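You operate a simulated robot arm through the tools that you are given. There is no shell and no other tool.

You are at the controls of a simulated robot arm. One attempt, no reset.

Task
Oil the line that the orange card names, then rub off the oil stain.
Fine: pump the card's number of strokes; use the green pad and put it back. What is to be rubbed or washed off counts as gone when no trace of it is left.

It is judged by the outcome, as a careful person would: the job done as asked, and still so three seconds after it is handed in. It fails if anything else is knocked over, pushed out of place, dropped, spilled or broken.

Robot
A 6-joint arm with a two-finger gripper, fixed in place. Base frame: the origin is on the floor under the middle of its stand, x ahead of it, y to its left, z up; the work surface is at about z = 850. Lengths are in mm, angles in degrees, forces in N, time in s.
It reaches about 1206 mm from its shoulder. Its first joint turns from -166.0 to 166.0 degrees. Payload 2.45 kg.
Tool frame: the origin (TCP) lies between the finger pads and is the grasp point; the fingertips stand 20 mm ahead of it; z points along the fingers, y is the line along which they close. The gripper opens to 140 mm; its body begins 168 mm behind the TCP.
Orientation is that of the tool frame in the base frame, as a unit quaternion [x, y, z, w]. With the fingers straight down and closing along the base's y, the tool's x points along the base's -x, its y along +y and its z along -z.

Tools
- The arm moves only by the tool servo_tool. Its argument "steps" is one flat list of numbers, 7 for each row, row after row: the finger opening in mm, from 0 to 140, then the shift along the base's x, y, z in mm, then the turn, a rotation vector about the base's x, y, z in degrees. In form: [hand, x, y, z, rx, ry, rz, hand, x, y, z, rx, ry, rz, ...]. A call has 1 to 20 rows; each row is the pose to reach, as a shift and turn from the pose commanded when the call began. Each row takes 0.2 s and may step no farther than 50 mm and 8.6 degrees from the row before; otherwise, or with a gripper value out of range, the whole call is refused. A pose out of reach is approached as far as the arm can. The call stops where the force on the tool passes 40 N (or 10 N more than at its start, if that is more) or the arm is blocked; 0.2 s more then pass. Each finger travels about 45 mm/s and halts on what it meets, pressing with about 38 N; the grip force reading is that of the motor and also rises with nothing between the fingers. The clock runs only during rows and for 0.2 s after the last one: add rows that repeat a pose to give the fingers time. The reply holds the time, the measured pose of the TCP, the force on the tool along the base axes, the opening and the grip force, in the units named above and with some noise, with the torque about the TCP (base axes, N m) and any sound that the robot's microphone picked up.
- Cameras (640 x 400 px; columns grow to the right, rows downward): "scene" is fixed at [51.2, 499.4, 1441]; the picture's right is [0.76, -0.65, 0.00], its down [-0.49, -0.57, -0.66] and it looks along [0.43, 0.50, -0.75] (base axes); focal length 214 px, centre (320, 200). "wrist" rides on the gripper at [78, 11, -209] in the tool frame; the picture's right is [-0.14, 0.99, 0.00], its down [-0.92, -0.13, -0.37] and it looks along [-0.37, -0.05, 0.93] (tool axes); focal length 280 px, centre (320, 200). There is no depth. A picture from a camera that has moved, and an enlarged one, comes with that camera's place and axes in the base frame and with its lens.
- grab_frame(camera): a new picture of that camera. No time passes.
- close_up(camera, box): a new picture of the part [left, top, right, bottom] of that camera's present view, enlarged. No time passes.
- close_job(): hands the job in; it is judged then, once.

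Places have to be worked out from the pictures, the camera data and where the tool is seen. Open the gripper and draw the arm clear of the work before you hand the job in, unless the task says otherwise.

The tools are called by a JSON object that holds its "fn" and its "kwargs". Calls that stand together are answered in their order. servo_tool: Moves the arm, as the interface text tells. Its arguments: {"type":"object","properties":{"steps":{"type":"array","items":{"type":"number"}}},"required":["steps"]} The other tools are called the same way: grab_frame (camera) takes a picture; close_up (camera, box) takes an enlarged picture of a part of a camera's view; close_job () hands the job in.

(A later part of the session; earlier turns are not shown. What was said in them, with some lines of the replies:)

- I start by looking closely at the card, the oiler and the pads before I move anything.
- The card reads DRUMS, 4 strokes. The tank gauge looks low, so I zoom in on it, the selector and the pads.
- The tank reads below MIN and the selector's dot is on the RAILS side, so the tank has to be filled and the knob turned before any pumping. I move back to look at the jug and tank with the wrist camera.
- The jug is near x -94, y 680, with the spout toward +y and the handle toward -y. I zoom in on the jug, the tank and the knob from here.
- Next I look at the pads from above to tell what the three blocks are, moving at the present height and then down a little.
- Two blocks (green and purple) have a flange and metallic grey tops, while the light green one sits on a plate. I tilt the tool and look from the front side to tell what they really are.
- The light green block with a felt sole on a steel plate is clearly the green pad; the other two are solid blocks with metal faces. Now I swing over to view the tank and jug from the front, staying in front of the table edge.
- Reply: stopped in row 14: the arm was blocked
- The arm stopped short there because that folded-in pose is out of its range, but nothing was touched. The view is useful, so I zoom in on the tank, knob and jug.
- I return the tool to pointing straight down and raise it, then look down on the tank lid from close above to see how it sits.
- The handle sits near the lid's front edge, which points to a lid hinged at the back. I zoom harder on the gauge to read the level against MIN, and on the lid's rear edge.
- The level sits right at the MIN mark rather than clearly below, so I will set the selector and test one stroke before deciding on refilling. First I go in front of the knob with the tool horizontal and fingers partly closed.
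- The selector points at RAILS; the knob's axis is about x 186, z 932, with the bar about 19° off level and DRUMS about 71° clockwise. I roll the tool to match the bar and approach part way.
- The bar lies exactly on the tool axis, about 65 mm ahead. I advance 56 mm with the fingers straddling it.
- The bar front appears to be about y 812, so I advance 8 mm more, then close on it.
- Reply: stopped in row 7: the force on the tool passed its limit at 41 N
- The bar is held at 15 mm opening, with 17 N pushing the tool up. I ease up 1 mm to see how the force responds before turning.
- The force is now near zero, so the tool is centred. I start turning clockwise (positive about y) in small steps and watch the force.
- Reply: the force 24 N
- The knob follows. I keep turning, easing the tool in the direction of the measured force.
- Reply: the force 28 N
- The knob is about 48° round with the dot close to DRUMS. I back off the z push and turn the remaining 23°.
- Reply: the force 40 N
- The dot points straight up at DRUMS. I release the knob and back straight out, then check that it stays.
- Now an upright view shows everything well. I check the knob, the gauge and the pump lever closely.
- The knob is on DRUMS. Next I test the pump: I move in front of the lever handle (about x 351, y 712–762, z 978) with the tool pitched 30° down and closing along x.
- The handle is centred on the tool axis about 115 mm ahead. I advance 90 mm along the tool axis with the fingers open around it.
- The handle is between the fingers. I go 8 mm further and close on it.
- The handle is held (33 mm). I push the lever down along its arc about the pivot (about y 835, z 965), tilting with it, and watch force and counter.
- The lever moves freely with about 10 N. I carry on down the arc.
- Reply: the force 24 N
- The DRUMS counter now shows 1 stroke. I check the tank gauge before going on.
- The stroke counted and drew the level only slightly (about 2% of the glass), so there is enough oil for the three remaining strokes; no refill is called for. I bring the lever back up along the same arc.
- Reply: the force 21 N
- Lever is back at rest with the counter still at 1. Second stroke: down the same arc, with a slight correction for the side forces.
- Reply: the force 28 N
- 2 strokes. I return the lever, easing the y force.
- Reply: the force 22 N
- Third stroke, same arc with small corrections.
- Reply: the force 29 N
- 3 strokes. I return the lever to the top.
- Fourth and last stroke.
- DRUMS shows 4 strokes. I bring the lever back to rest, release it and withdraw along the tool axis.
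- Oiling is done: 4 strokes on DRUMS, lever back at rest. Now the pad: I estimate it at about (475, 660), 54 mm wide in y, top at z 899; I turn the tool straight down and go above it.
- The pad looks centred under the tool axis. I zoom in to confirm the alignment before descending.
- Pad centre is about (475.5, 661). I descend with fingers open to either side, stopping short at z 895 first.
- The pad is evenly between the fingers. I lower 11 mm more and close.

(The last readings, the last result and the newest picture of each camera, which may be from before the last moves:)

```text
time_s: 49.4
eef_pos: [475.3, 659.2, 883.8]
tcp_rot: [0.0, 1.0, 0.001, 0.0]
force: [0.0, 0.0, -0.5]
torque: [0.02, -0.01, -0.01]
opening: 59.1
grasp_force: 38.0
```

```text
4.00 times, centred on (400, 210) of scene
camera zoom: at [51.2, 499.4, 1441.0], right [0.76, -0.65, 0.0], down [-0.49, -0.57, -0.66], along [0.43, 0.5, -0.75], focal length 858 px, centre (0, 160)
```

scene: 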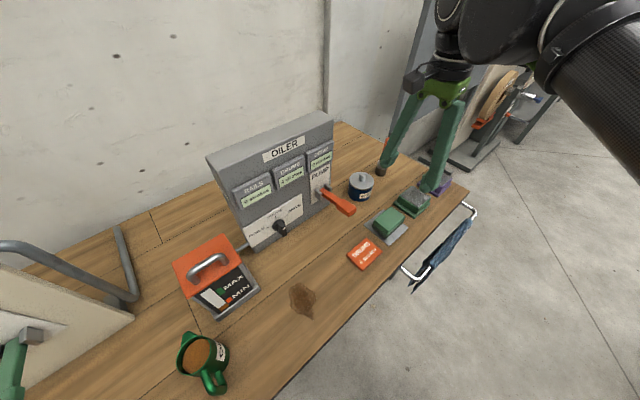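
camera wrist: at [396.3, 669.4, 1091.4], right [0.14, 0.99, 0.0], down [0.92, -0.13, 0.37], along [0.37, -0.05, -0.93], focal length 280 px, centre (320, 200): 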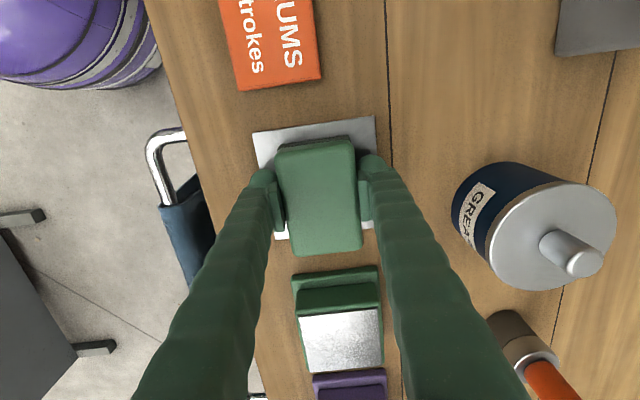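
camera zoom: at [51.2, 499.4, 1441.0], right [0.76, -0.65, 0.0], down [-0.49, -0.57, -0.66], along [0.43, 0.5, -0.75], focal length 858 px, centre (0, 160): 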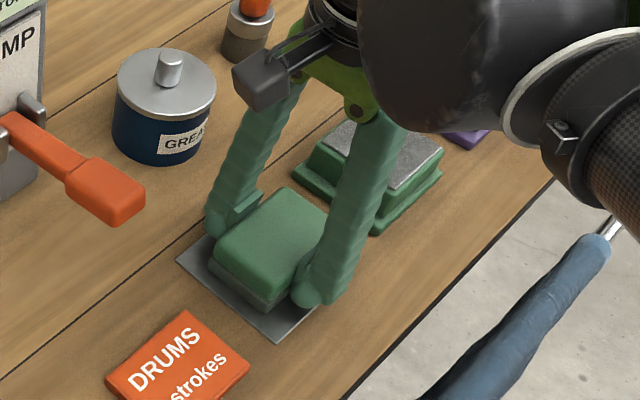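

Gripped at 59 mm. I remember this pose (475.3, 659.2, 883.8) for putting the pad back, and lift straight up.

{"fn": "servo_tool", "kwargs": {"steps": [40, 0, 0, 5, 0, 0, 0, 40, 0, 0, 20, 0, 0, 0, 40, 0, 0, 50, 0, 0, 0, 40, 0, 0, 90, 0, 0, 0, 40, 0, 0, 130, 0, 0, 0]}}

{"fn": "grab_frame", "kwargs": {"camera": "wrist"}}

{"fn": "close_up", "kwargs": {"camera": "scene", "box": [320, 130, 460, 260]}}

```text
time_s: 50.6
eef_pos: [475.3, 659.5, 1014.1]
tcp_rot: [0.0, 1.0, 0.001, 0.0]
force: [0.1, 0.7, -1.0]
torque: [-0.06, 0.01, -0.01]
opening: 59.0
grasp_force: 37.7
```

```text
taken
camera wrist: at [395.8, 669.4, 1221.2], right [0.14, 0.99, 0.0], down [0.92, -0.13, 0.37], along [0.37, -0.05, -0.93], focal length 280 px, centre (320, 200)
```

wrist: 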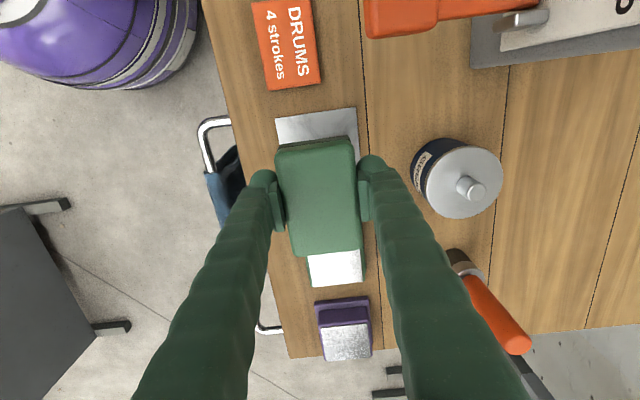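

```text
3.08 times, centred on (390, 195) of scene
camera zoom: at [51.2, 499.4, 1441.0], right [0.76, -0.65, 0.0], down [-0.49, -0.57, -0.66], along [0.43, 0.5, -0.75], focal length 660 px, centre (105, 215)
```

zoom: 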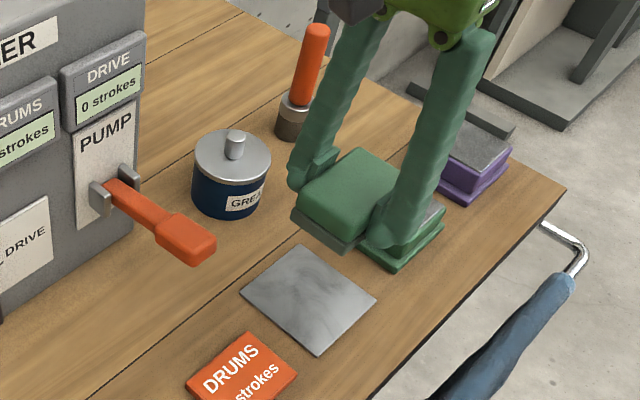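

The pad came up cleanly and the plate stayed. I raise above the lever's height and carry the pad over to the stain.

{"fn": "servo_tool", "kwargs": {"steps": [40, 0, -10, 35, 0, 0, 0, 40, 0, -20, 70, 0, 0, 0, 40, -40, -20, 80, 0, 0, 0, 40, -85, -20, 80, 0, 0, 0, 40, -130, -20, 80, 0, 0, 0, 40, -175, -20, 80, 0, 0, 0, 40, -220, -20, 80, 0, 0, 0, 40, -265, -20, 80, 0, 0, 0, 40, -310, -20, 80, 0, 0, 0, 40, -344, -10, 70, 0, 0, 0]}}

{"fn": "grab_frame", "kwargs": {"camera": "wrist"}}

{"fn": "grab_frame", "kwargs": {"camera": "scene"}}

```text
time_s: 52.8
eef_pos: [133.3, 649.6, 1081.8]
tcp_rot: [0.002, 1.0, 0.001, 0.0]
force: [0.5, 0.2, -0.1]
torque: [0.01, 0.03, -0.04]
opening: 58.9
grasp_force: 38.0
```

```text
taken
camera wrist: at [53.8, 660.0, 1290.2], right [0.14, 0.99, 0.0], down [0.92, -0.13, 0.37], along [0.37, -0.05, -0.93], focal length 280 px, centre (320, 200)
```

wrist: 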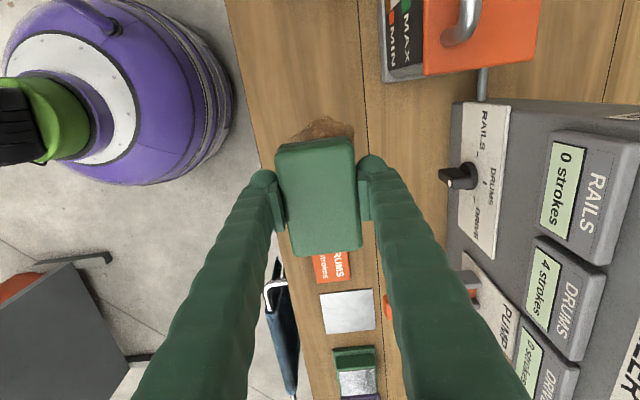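

```text
taken
```

scene: 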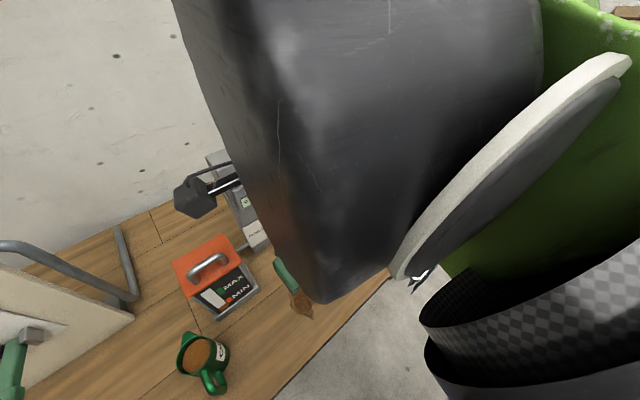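

The stain spans about x 96–167, y 604–707. I lower the pad over its middle to just above the table, then feel for contact.

{"fn": "servo_tool", "kwargs": {"steps": [40, -1, 5, -45, 0, 0, 0, 40, -2, 7, -90, 0, 0, 0, 40, -2, 7, -135, 0, 0, 0, 40, -2, 7, -170, 0, 0, 0, 40, -2, 7, -188, 0, 0, 0, 40, -2, 7, -194, 0, 0, 0, 40, -2, 7, -197, 0, 0, 0]}}

```text
time_s: 54.4
eef_pos: [128.6, 657.3, 885.8]
tcp_rot: [0.0, 1.0, 0.001, 0.0]
force: [0.2, 0.1, -0.2]
torque: [0.02, -0.01, 0.01]
opening: 59.1
grasp_force: 38.3
```

{"fn": "servo_tool", "kwargs": {"steps": [40, 0, 0, -1, 0, 0, 0, 40, 0, 0, -2, 0, 0, 0, 40, 0, 0, -3, 0, 0, 0, 40, 0, 0, -4, 0, 0, 0]}}

```text
time_s: 55.4
eef_pos: [127.8, 657.3, 881.4]
tcp_rot: [0.0, 1.0, 0.0, 0.001]
force: [-0.3, -0.2, -0.8]
torque: [0.02, 0.0, 0.01]
opening: 59.2
grasp_force: 37.7
```

No contact yet at z 881.4; I continue down in small steps.

{"fn": "servo_tool", "kwargs": {"steps": [40, 0, 0, -0.7, 0, 0, 0, 40, 0, 0, -1.4, 0, 0, 0, 40, 0, 0, -2, 0, 0, 0]}}

```text
time_s: 56.2
eef_pos: [127.6, 657.0, 881.3]
tcp_rot: [0.0, 1.0, 0.001, -0.001]
force: [1.2, 0.4, 3.0]
torque: [0.06, 0.01, -0.06]
opening: 59.0
grasp_force: 38.2
```

Contact (3 N). A little more pressure before rubbing.

{"fn": "servo_tool", "kwargs": {"steps": [40, 0, 0, -0.5, 0, 0, 0, 40, 0, 0, -0.8, 0, 0, 0]}}

```text
time_s: 56.8
eef_pos: [127.8, 656.2, 881.9]
tcp_rot: [0.0, 1.0, 0.0, 0.001]
force: [-2.6, 1.1, 19.4]
torque: [0.56, -0.05, 0.14]
opening: 59.2
grasp_force: 37.9
```

About 19 N, a bit firm. I ease slightly and rub along y across the stain.

{"fn": "servo_tool", "kwargs": {"steps": [40, 1, 0, 0.3, 0, 0, 0, 40, 3, -15, 0.3, 0, 0, 0, 40, 3, -30, 0.3, 0, 0, 0, 40, 3, -45, 0.3, 0, 0, 0, 40, 3, -55, 0.3, 0, 0, 0, 40, 3, -40, 0.3, 0, 0, 0, 40, 3, -20, 0.3, 0, 0, 0, 40, 3, 0, 0.3, 0, 0, 0, 40, 3, 20, 0.3, 0, 0, 0, 40, 3, 40, 0.3, 0, 0, 0, 40, 3, 52, 0.3, 0, 0, 0, 40, 3, 35, 0.3, 0, 0, 0, 40, 3, 15, 0.3, 0, 0, 0, 40, 3, 0, 0.3, 0, 0, 0]}}

{"fn": "grab_frame", "kwargs": {"camera": "wrist"}}

```text
time_s: 60.0
eef_pos: [129.4, 657.3, 881.0]
tcp_rot: [0.0, 1.0, 0.001, 0.0]
force: [-1.1, -0.5, 14.9]
torque: [0.04, 0.11, -0.07]
opening: 58.9
grasp_force: 37.9
stopped in row 14: the force on the tool passed its limit at 41 N (the readings are from after the stop); the commanded pose is now the measured one
```

```text
taken
camera wrist: at [50.6, 668.2, 1088.2], right [0.14, 0.99, 0.0], down [0.92, -0.13, 0.37], along [0.37, -0.05, -0.93], focal length 280 px, centre (320, 200)
```

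wrist: 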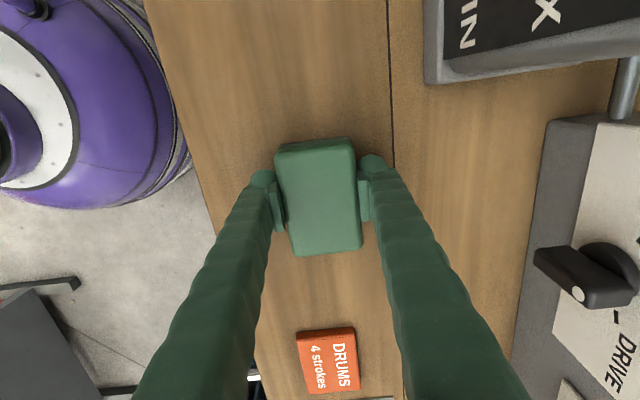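

The rub pass nearly finished before a brief force peak stopped it. I ease pressure a little and make more passes with x offsets.

{"fn": "servo_tool", "kwargs": {"steps": [40, 0, 0, 0.5, 0, 0, 0, 40, -6, -10, 0.5, 0, 0, 0, 40, -12, -25, 0.5, 0, 0, 0, 40, -12, -40, 0.5, 0, 0, 0, 40, -12, -54, 0.5, 0, 0, 0, 40, -12, -40, 0.5, 0, 0, 0, 40, -12, -25, 0.5, 0, 0, 0, 40, -12, -10, 0.5, 0, 0, 0, 40, -12, 5, 0.5, 0, 0, 0, 40, -12, 20, 0.5, 0, 0, 0, 40, -12, 35, 0.5, 0, 0, 0, 40, -12, 50, 0.5, 0, 0, 0, 40, 0, 50, 0.5, 0, 0, 0, 40, 12, 50, 0.5, 0, 0, 0, 40, 15, 35, 0.5, 0, 0, 0, 40, 15, 20, 0.5, 0, 0, 0, 40, 15, 5, 0.5, 0, 0, 0]}}

```text
time_s: 61.1
eef_pos: [118.1, 609.5, 881.1]
tcp_rot: [0.0, 1.0, 0.002, 0.001]
force: [-0.1, -2.7, 9.7]
torque: [-0.06, 0.07, 0.12]
opening: 59.1
grasp_force: 38.5
stopped in row 5: the force on the tool passed its limit at 41 N (the readings are from after the stop); the commanded pose is now the measured one
```

Another brief peak. I lift a bit and look at the stain area before adjusting the pressure.

{"fn": "servo_tool", "kwargs": {"steps": [40, 0, 0, 10, 0, 0, 0, 40, 20, 10, 50, 0, 0, 0, 40, 60, 20, 80, 0, 0, 0, 40, 100, 20, 110, 0, 0, 0, 40, 140, 20, 120, 0, 0, 0]}}

{"fn": "grab_frame", "kwargs": {"camera": "wrist"}}

{"fn": "grab_frame", "kwargs": {"camera": "scene"}}

```text
refused: row 3 steps farther than a row can; nothing moved
```

```text
taken
camera wrist: at [38.4, 618.8, 1088.0], right [0.14, 0.99, 0.0], down [0.92, -0.13, 0.37], along [0.37, -0.05, -0.93], focal length 280 px, centre (320, 200)
```

wrist: 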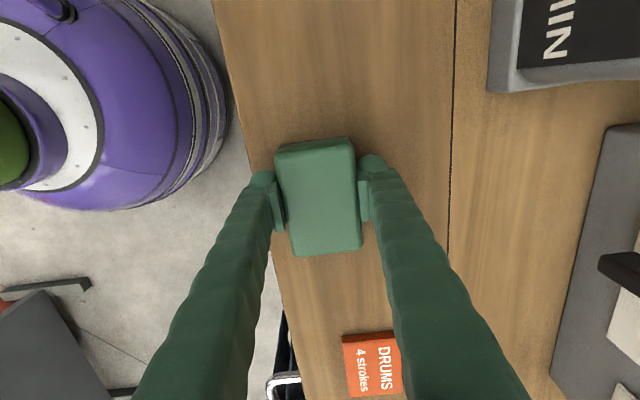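

```text
taken
```

scene: 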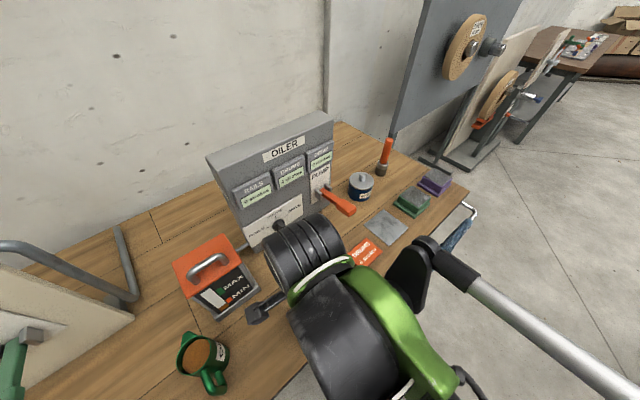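

That call was refused for a step size; I repeat the lift with smaller steps and move aside in +x so the wrist camera can see the table there.

{"fn": "servo_tool", "kwargs": {"steps": [40, 0, 0, 10, 0, 0, 0, 40, 10, 5, 45, 0, 0, 0, 40, 35, 15, 80, 0, 0, 0, 40, 70, 20, 110, 0, 0, 0, 40, 110, 20, 130, 0, 0, 0, 40, 150, 20, 150, 0, 0, 0]}}

{"fn": "grab_frame", "kwargs": {"camera": "wrist"}}

{"fn": "grab_frame", "kwargs": {"camera": "scene"}}

```text
time_s: 62.5
eef_pos: [265.8, 629.5, 1033.3]
tcp_rot: [0.001, 1.0, 0.002, 0.0]
force: [1.2, 0.1, 0.1]
torque: [0.03, -0.04, 0.0]
opening: 59.1
grasp_force: 37.7
```

```text
taken
camera wrist: at [186.9, 639.3, 1241.3], right [0.14, 0.99, 0.0], down [0.92, -0.13, 0.37], along [0.37, -0.05, -0.93], focal length 280 px, centre (320, 200)
```

wrist: 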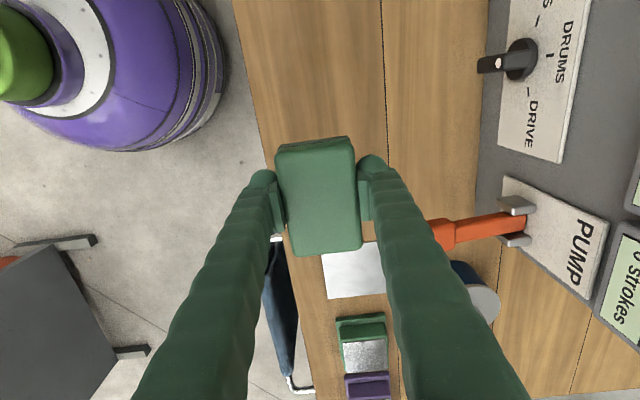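

```text
taken
```

scene: 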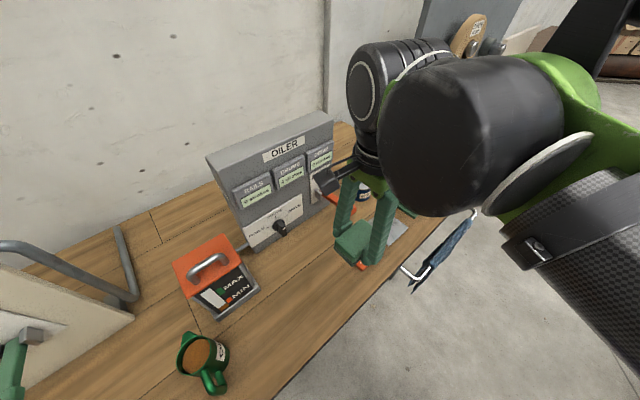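

The scene picture shows no stain at first glance; I enlarge the area to look for remaining traces.

{"fn": "close_up", "kwargs": {"camera": "scene", "box": [265, 265, 345, 335]}}

{"fn": "close_up", "kwargs": {"camera": "scene", "box": [285, 280, 325, 315]}}

{"fn": "close_up", "kwargs": {"camera": "scene", "box": [330, 220, 420, 290]}}

```text
5.71 times, centred on (305, 300) of scene
camera zoom: at [51.2, 499.4, 1441.0], right [0.76, -0.65, 0.0], down [-0.49, -0.57, -0.66], along [0.43, 0.5, -0.75], focal length 1226 px, centre (406, -371)
```

zoom: 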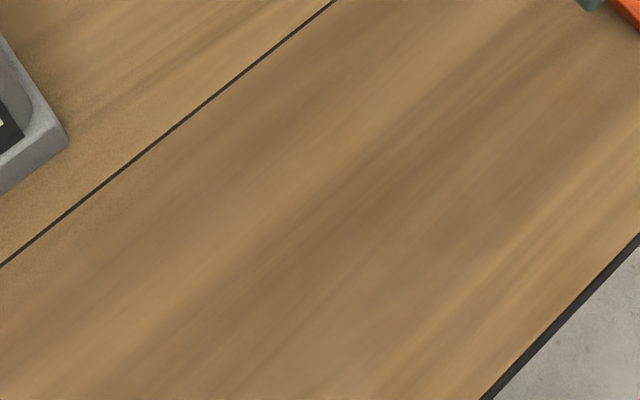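

```text
11.43 times, centred on (305, 298) of scene
camera zoom: at [51.2, 499.4, 1441.0], right [0.76, -0.65, 0.0], down [-0.49, -0.57, -0.66], along [0.43, 0.5, -0.75], focal length 2451 px, centre (491, -914)
```

zoom: 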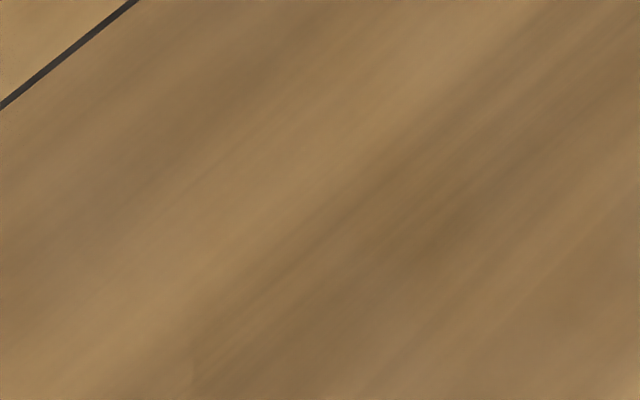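

```text
5.71 times, centred on (375, 255) of scene
camera zoom: at [51.2, 499.4, 1441.0], right [0.76, -0.65, 0.0], down [-0.49, -0.57, -0.66], along [0.43, 0.5, -0.75], focal length 1226 px, centre (6, -114)
```

zoom: 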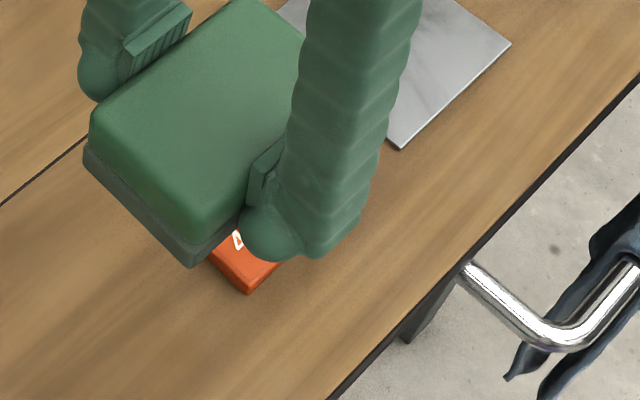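

The area looks clean; I enlarge the wrist view of the same patch as a second check.

{"fn": "close_up", "kwargs": {"camera": "wrist", "box": [230, 0, 400, 130]}}

{"fn": "close_up", "kwargs": {"camera": "scene", "box": [240, 250, 340, 350]}}

```text
3.08 times, centred on (315, 65) of wrist
camera zoom: at [186.9, 639.3, 1241.3], right [0.14, 0.99, 0.0], down [0.92, -0.13, 0.37], along [0.37, -0.05, -0.93], focal length 863 px, centre (335, 615)
```

zoom: 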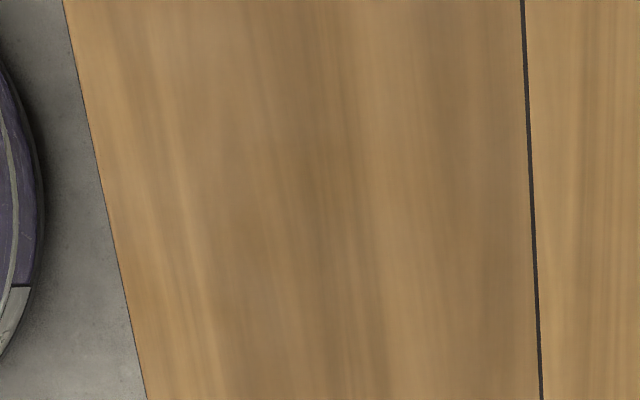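

```text
4.00 times, centred on (290, 300) of scene
camera zoom: at [51.2, 499.4, 1441.0], right [0.76, -0.65, 0.0], down [-0.49, -0.57, -0.66], along [0.43, 0.5, -0.75], focal length 858 px, centre (440, -200)
```

zoom: 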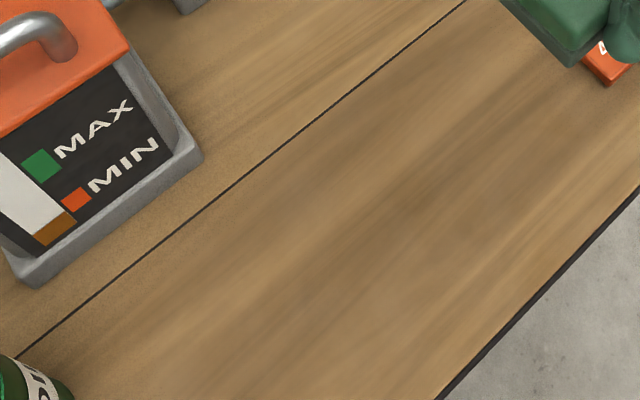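

No trace is visible. To be safe I make one more light pass over the whole patch; first back over it and down to near contact.

{"fn": "servo_tool", "kwargs": {"steps": [40, -45, 10, 0, 0, 0, 0, 40, -90, 20, 0, 0, 0, 0, 40, -135, 27, -10, 0, 0, 0, 40, -135, 27, -55, 0, 0, 0, 40, -135, 27, -100, 0, 0, 0, 40, -135, 27, -135, 0, 0, 0, 40, -135, 27, -145, 0, 0, 0, 40, -135, 27, -149, 0, 0, 0]}}

```text
time_s: 64.3
eef_pos: [131.0, 656.2, 881.0]
tcp_rot: [0.0, 1.0, 0.003, 0.0]
force: [-0.7, 0.5, 4.6]
torque: [0.19, 0.01, 0.07]
opening: 59.0
grasp_force: 37.9
```

Light contact, 4.6 N. I rub along y at this height with gentle strides.

{"fn": "servo_tool", "kwargs": {"steps": [40, 0, -11, -0.1, 0, 0, 0, 40, 0, -22, -0.1, 0, 0, 0, 40, 0, -33, -0.1, 0, 0, 0, 40, 0, -44, -0.1, 0, 0, 0, 40, 0, -52, -0.1, 0, 0, 0, 40, -6, -52, -0.1, 0, 0, 0, 40, -12, -46, -0.1, 0, 0, 0, 40, -12, -35, -0.1, 0, 0, 0, 40, -12, -24, -0.1, 0, 0, 0, 40, -12, -13, -0.1, 0, 0, 0, 40, -12, -2, -0.1, 0, 0, 0, 40, -12, 9, -0.1, 0, 0, 0, 40, -12, 20, -0.1, 0, 0, 0, 40, -12, 31, -0.1, 0, 0, 0, 40, -12, 42, -0.1, 0, 0, 0, 40, -12, 50, -0.1, 0, 0, 0]}}

```text
time_s: 67.7
eef_pos: [119.0, 707.8, 880.9]
tcp_rot: [0.0, 1.0, 0.002, 0.0]
force: [0.5, -0.7, 4.7]
torque: [0.12, -0.03, 0.02]
opening: 59.0
grasp_force: 38.1
```

That went smoothly with about 5 N. I shift 25 mm in +x and rub back, then across the middle again.

{"fn": "servo_tool", "kwargs": {"steps": [40, 8, 0, -0.1, 0, 0, 0, 40, 16, 0, -0.1, 0, 0, 0, 40, 25, -3, -0.1, 0, 0, 0, 40, 25, -14, -0.1, 0, 0, 0, 40, 25, -25, -0.1, 0, 0, 0, 40, 25, -36, -0.1, 0, 0, 0, 40, 25, -47, -0.1, 0, 0, 0, 40, 25, -58, -0.1, 0, 0, 0, 40, 25, -69, -0.1, 0, 0, 0, 40, 25, -80, -0.1, 0, 0, 0, 40, 25, -91, -0.1, 0, 0, 0, 40, 25, -102, -0.1, 0, 0, 0, 40, 19, -102, -0.1, 0, 0, 0, 40, 12, -95, -0.1, 0, 0, 0, 40, 12, -84, -0.1, 0, 0, 0, 40, 12, -73, -0.1, 0, 0, 0, 40, 12, -62, -0.1, 0, 0, 0, 40, 12, -51, -0.1, 0, 0, 0]}}

```text
time_s: 71.5
eef_pos: [132.6, 655.4, 880.2]
tcp_rot: [0.001, 1.0, 0.002, 0.001]
force: [0.3, -0.3, -0.7]
torque: [0.04, -0.01, -0.01]
opening: 59.2
grasp_force: 38.0
```

Rubbing is done. I lift high enough to clear the lever and carry the pad back toward its plate, then check both spots.

{"fn": "servo_tool", "kwargs": {"steps": [40, 0, 0, 10, 0, 0, 0, 40, 0, -5, 50, 0, 0, 0, 40, 0, -10, 95, 0, 0, 0, 40, 0, -15, 140, 0, 0, 0, 40, 0, -15, 185, 0, 0, 0, 40, 20, -15, 210, 0, 0, 0, 40, 65, -15, 210, 0, 0, 0, 40, 110, -15, 210, 0, 0, 0, 40, 155, -15, 210, 0, 0, 0, 40, 200, -15, 210, 0, 0, 0, 40, 245, -15, 210, 0, 0, 0, 40, 290, -10, 210, 0, 0, 0, 40, 335, -2, 205, 0, 0, 0, 40, 342.5, 4, 170, 0, 0, 0]}}

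{"fn": "grab_frame", "kwargs": {"camera": "wrist"}}

{"fn": "grab_frame", "kwargs": {"camera": "scene"}}

{"fn": "close_up", "kwargs": {"camera": "scene", "box": [250, 255, 350, 345]}}

```text
time_s: 74.5
eef_pos: [474.3, 659.9, 1050.5]
tcp_rot: [0.0, 1.0, 0.002, 0.0]
force: [-0.7, -0.1, 0.0]
torque: [0.03, -0.04, -0.01]
opening: 59.1
grasp_force: 38.3
```

```text
taken
camera wrist: at [395.7, 670.1, 1258.8], right [0.14, 0.99, 0.0], down [0.92, -0.13, 0.37], along [0.37, -0.05, -0.93], focal length 280 px, centre (320, 200)
```

wrist: 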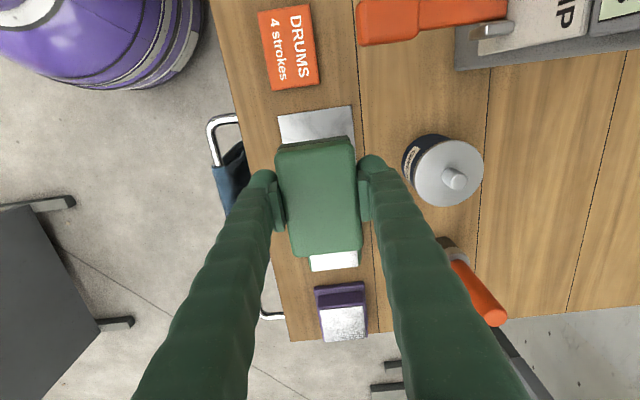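

```text
taken
```

scene: 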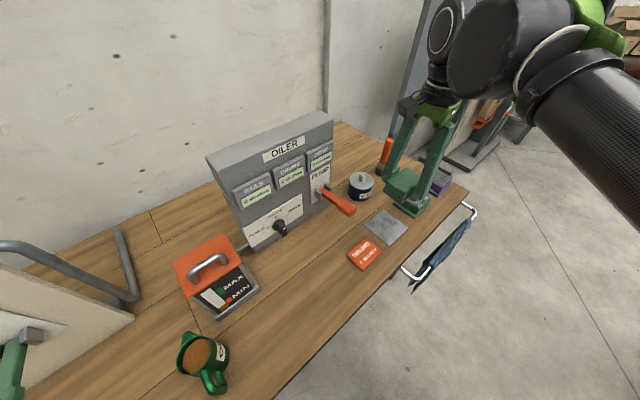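

```text
4.44 times, centred on (300, 300) of scene
camera zoom: at [51.2, 499.4, 1441.0], right [0.76, -0.65, 0.0], down [-0.49, -0.57, -0.66], along [0.43, 0.5, -0.75], focal length 953 px, centre (409, -244)
```

zoom: 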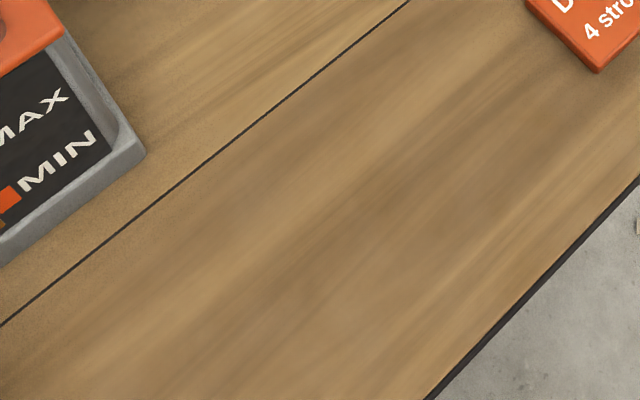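

The table is clean and the pad sits the same in the grip. I lower it over the plate to just above the original height.

{"fn": "servo_tool", "kwargs": {"steps": [40, 0.5, -0.4, -45, 0, 0, 0, 40, 1, -0.7, -90, 0, 0, 0, 40, 1, -0.7, -130, 0, 0, 0, 40, 1, -0.7, -152, 0, 0, 0, 40, 1, -0.7, -162, 0, 0, 0]}}

{"fn": "close_up", "kwargs": {"camera": "scene", "box": [340, 160, 460, 260]}}

{"fn": "grab_frame", "kwargs": {"camera": "wrist"}}

```text
time_s: 75.7
eef_pos: [476.8, 659.1, 889.2]
tcp_rot: [0.0, 1.0, 0.002, 0.0]
force: [-0.1, -0.5, -0.4]
torque: [0.06, -0.01, -0.06]
opening: 58.9
grasp_force: 38.0
```

```text
4.00 times, centred on (400, 210) of scene
camera zoom: at [51.2, 499.4, 1441.0], right [0.76, -0.65, 0.0], down [-0.49, -0.57, -0.66], along [0.43, 0.5, -0.75], focal length 858 px, centre (0, 160)
```

zoom: 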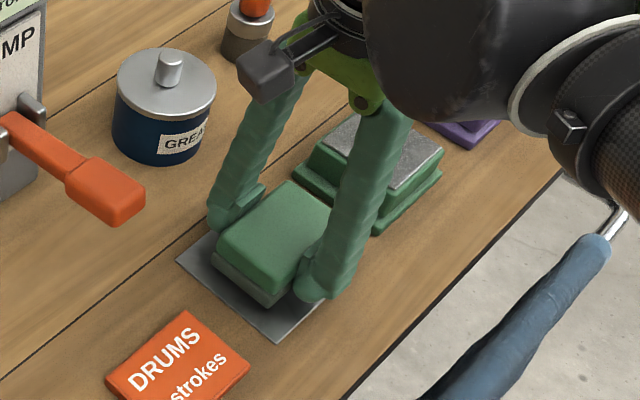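

```text
taken
camera wrist: at [398.5, 669.4, 1096.7], right [0.14, 0.99, 0.0], down [0.92, -0.13, 0.37], along [0.37, -0.05, -0.93], focal length 280 px, centre (320, 200)
```

wrist: 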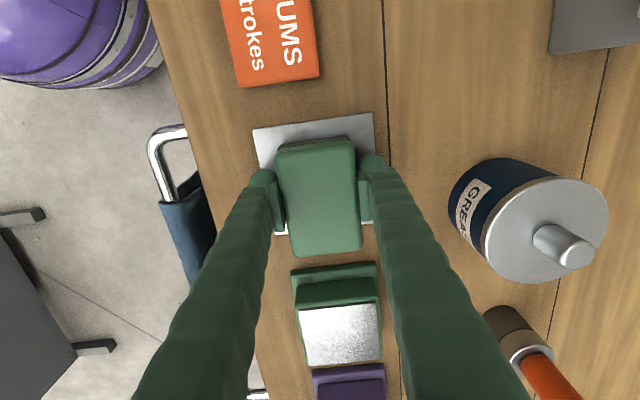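

The pad is over its plate about 5 mm up. I step down gently until it touches.

{"fn": "servo_tool", "kwargs": {"steps": [40, -1, 0, -1.5, 0, 0, 0, 40, -1.5, 0, -3, 0, 0, 0, 40, -1.5, 0, -4, 0, 0, 0]}}

```text
time_s: 76.5
eef_pos: [474.0, 661.2, 885.8]
tcp_rot: [-0.001, 1.0, 0.002, 0.0]
force: [-0.6, 1.0, -0.7]
torque: [-0.03, 0.02, -0.02]
opening: 59.2
grasp_force: 38.1
```

{"fn": "servo_tool", "kwargs": {"steps": [40, 0.5, -1, -0.8, 0, 0, 0, 40, 0.5, -1, -1.6, 0, 0, 0]}}

```text
time_s: 77.1
eef_pos: [473.2, 659.2, 883.7]
tcp_rot: [0.0, 1.0, 0.002, 0.001]
force: [-0.5, -0.6, -0.1]
torque: [0.01, 0.0, 0.0]
opening: 59.0
grasp_force: 38.1
```

Still no contact; I go on in half-millimetre steps.

{"fn": "servo_tool", "kwargs": {"steps": [40, 1, 0, -0.5, 0, 0, 0, 40, 1, 0, -1, 0, 0, 0]}}

```text
time_s: 77.7
eef_pos: [476.0, 658.0, 884.0]
tcp_rot: [0.0, 1.0, 0.003, 0.0]
force: [1.2, 5.9, 23.5]
torque: [0.63, 0.05, 0.12]
opening: 59.0
grasp_force: 38.2
```

Contact (23 N). I ease up slightly, then open the fingers and rise straight up.

{"fn": "servo_tool", "kwargs": {"steps": [40, 0, 0, 0.6, 0, 0, 0, 40, 0, 0, 0.8, 0, 0, 0, 62, 0, 0, 0.8, 0, 0, 0, 75, 0, 0, 0.8, 0, 0, 0, 90, 0, 0, 0.8, 0, 0, 0, 90, 0, 0, 0.8, 0, 0, 0]}}

{"fn": "grab_frame", "kwargs": {"camera": "wrist"}}

```text
time_s: 79.1
eef_pos: [476.9, 657.2, 883.3]
tcp_rot: [0.0, 1.0, 0.002, 0.0]
force: [-0.4, -0.4, -0.2]
torque: [-0.02, -0.01, 0.0]
opening: 90.0
grasp_force: 0.2
```

```text
taken
camera wrist: at [397.4, 667.4, 1090.7], right [0.14, 0.99, 0.0], down [0.92, -0.13, 0.37], along [0.37, -0.05, -0.93], focal length 280 px, centre (320, 200)
```

wrist: 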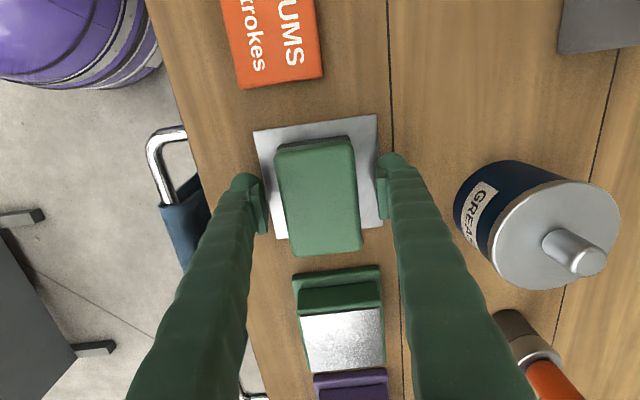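

The pad rests on the plate, clear of both fingers. I rise straight up and draw the arm back from the table.

{"fn": "servo_tool", "kwargs": {"steps": [90, 0, 0, 20, 0, 0, 0, 90, 0, 0, 60, 0, 0, 0, 90, 0, 0, 105, 0, 0, 0, 90, 0, 0, 150, 0, 0, 0, 90, 0, 0, 195, 0, 0, 0, 90, 0, -20, 235, 0, 0, 0, 90, 0, -60, 260, 0, 0, 0, 90, 0, -105, 270, 0, 0, 0, 90, 0, -150, 280, 0, 0, 0, 90, 0, -195, 285, 0, 0, 0, 90, 0, -240, 290, 0, 0, 0]}}

{"fn": "grab_frame", "kwargs": {"camera": "scene"}}

{"fn": "grab_frame", "kwargs": {"camera": "wrist"}}

```text
time_s: 81.5
eef_pos: [476.2, 416.5, 1176.9]
tcp_rot: [0.0, 1.0, 0.002, 0.0]
force: [0.6, 0.7, -0.3]
torque: [-0.06, 0.05, -0.01]
opening: 90.0
grasp_force: 0.0
```

```text
taken
```

scene: 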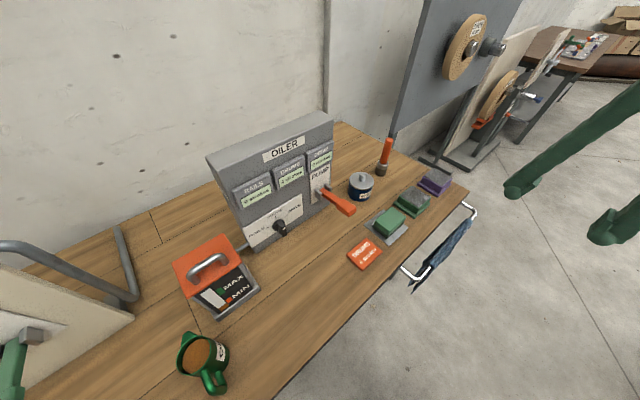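

```text
taken
camera wrist: at [397.5, 425.8, 1384.6], right [0.14, 0.99, 0.0], down [0.92, -0.13, 0.37], along [0.37, -0.05, -0.93], focal length 280 px, centre (320, 200)
```

wrist: 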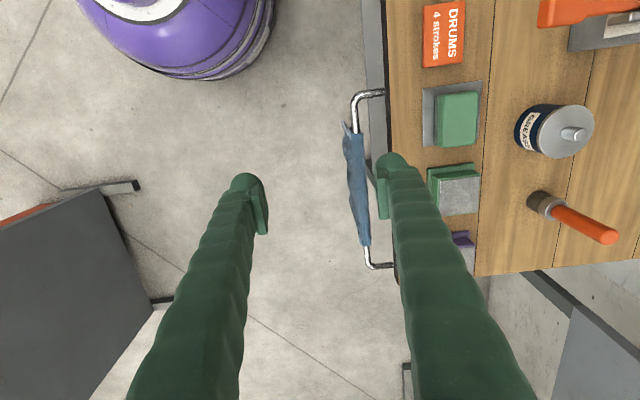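

The arm is clear. I take last close-ups of the counters, the pad on its plate and the cleaned patch before handing in.

{"fn": "close_up", "kwargs": {"camera": "scene", "box": [200, 120, 370, 250]}}

{"fn": "close_up", "kwargs": {"camera": "scene", "box": [340, 160, 470, 280]}}

{"fn": "close_up", "kwargs": {"camera": "scene", "box": [260, 260, 350, 340]}}

{"fn": "close_up", "kwargs": {"camera": "scene", "box": [280, 275, 325, 320]}}

```text
3.08 times, centred on (285, 185) of scene
camera zoom: at [51.2, 499.4, 1441.0], right [0.76, -0.65, 0.0], down [-0.49, -0.57, -0.66], along [0.43, 0.5, -0.75], focal length 660 px, centre (428, 246)
```

zoom: 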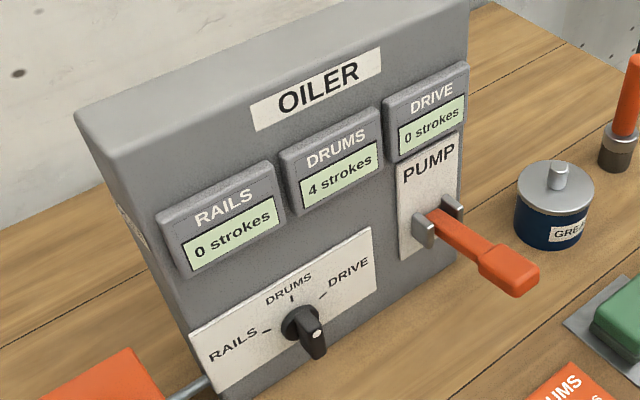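

```text
3.33 times, centred on (405, 220) of scene
camera zoom: at [51.2, 499.4, 1441.0], right [0.76, -0.65, 0.0], down [-0.49, -0.57, -0.66], along [0.43, 0.5, -0.75], focal length 715 px, centre (37, 133)
```

zoom: 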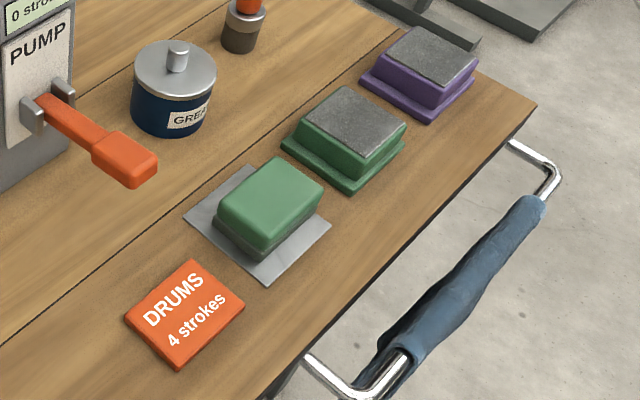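

```text
5.00 times, centred on (305, 300) of scene
camera zoom: at [51.2, 499.4, 1441.0], right [0.76, -0.65, 0.0], down [-0.49, -0.57, -0.66], along [0.43, 0.5, -0.75], focal length 1072 px, centre (395, -300)
```

zoom: 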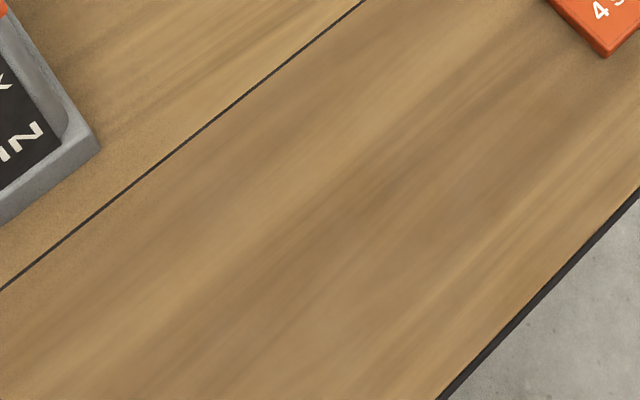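

```text
8.89 times, centred on (302, 298) of scene
camera zoom: at [51.2, 499.4, 1441.0], right [0.76, -0.65, 0.0], down [-0.49, -0.57, -0.66], along [0.43, 0.5, -0.75], focal length 1906 px, centre (476, -667)
```

zoom: 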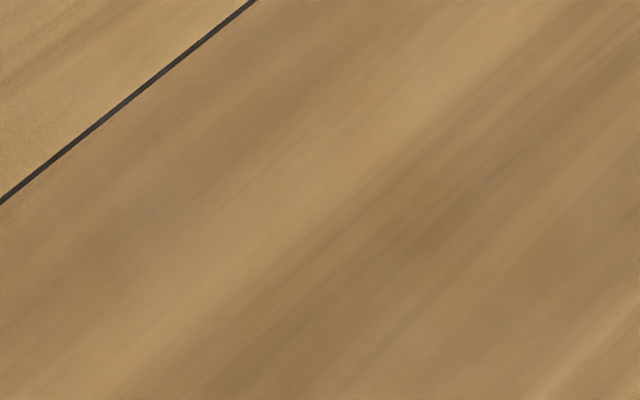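

DRUMS reads 4 strokes and the other two lines 0, the stain is gone, the green pad is back on its plate and everything else is where it was. The gripper is open and clear, so I hand the job in.

{"fn": "close_job", "kwargs": {}}

```text
The job is handed in.
```

I oiled the line named on the card, rubbed off the stain and handed the job in. I have not seen the verdict.

- **Oiling:** I turned the selector from RAILS to DRUMS and pumped four strokes. The display shows 4 for DRUMS and 0 for the other two lines. The lever is back at rest.
- **Stain:** I rubbed the patch with the green pad. Enlarged pictures of the table show no trace left.
- **Pad:** It is back on its steel plate, where I took it from.
- **Everything else:** The last pictures show nothing else knocked over, moved or spilled. The gripper is open and the arm is clear of the table.

The oil tank is low. It read about MIN at the start, and the four strokes lowered it slightly. All four strokes registered, so I did not refill it.

I took the light green block with the felt underside to be "the green pad". There is also a dark green block with a metal top, which I did not touch.
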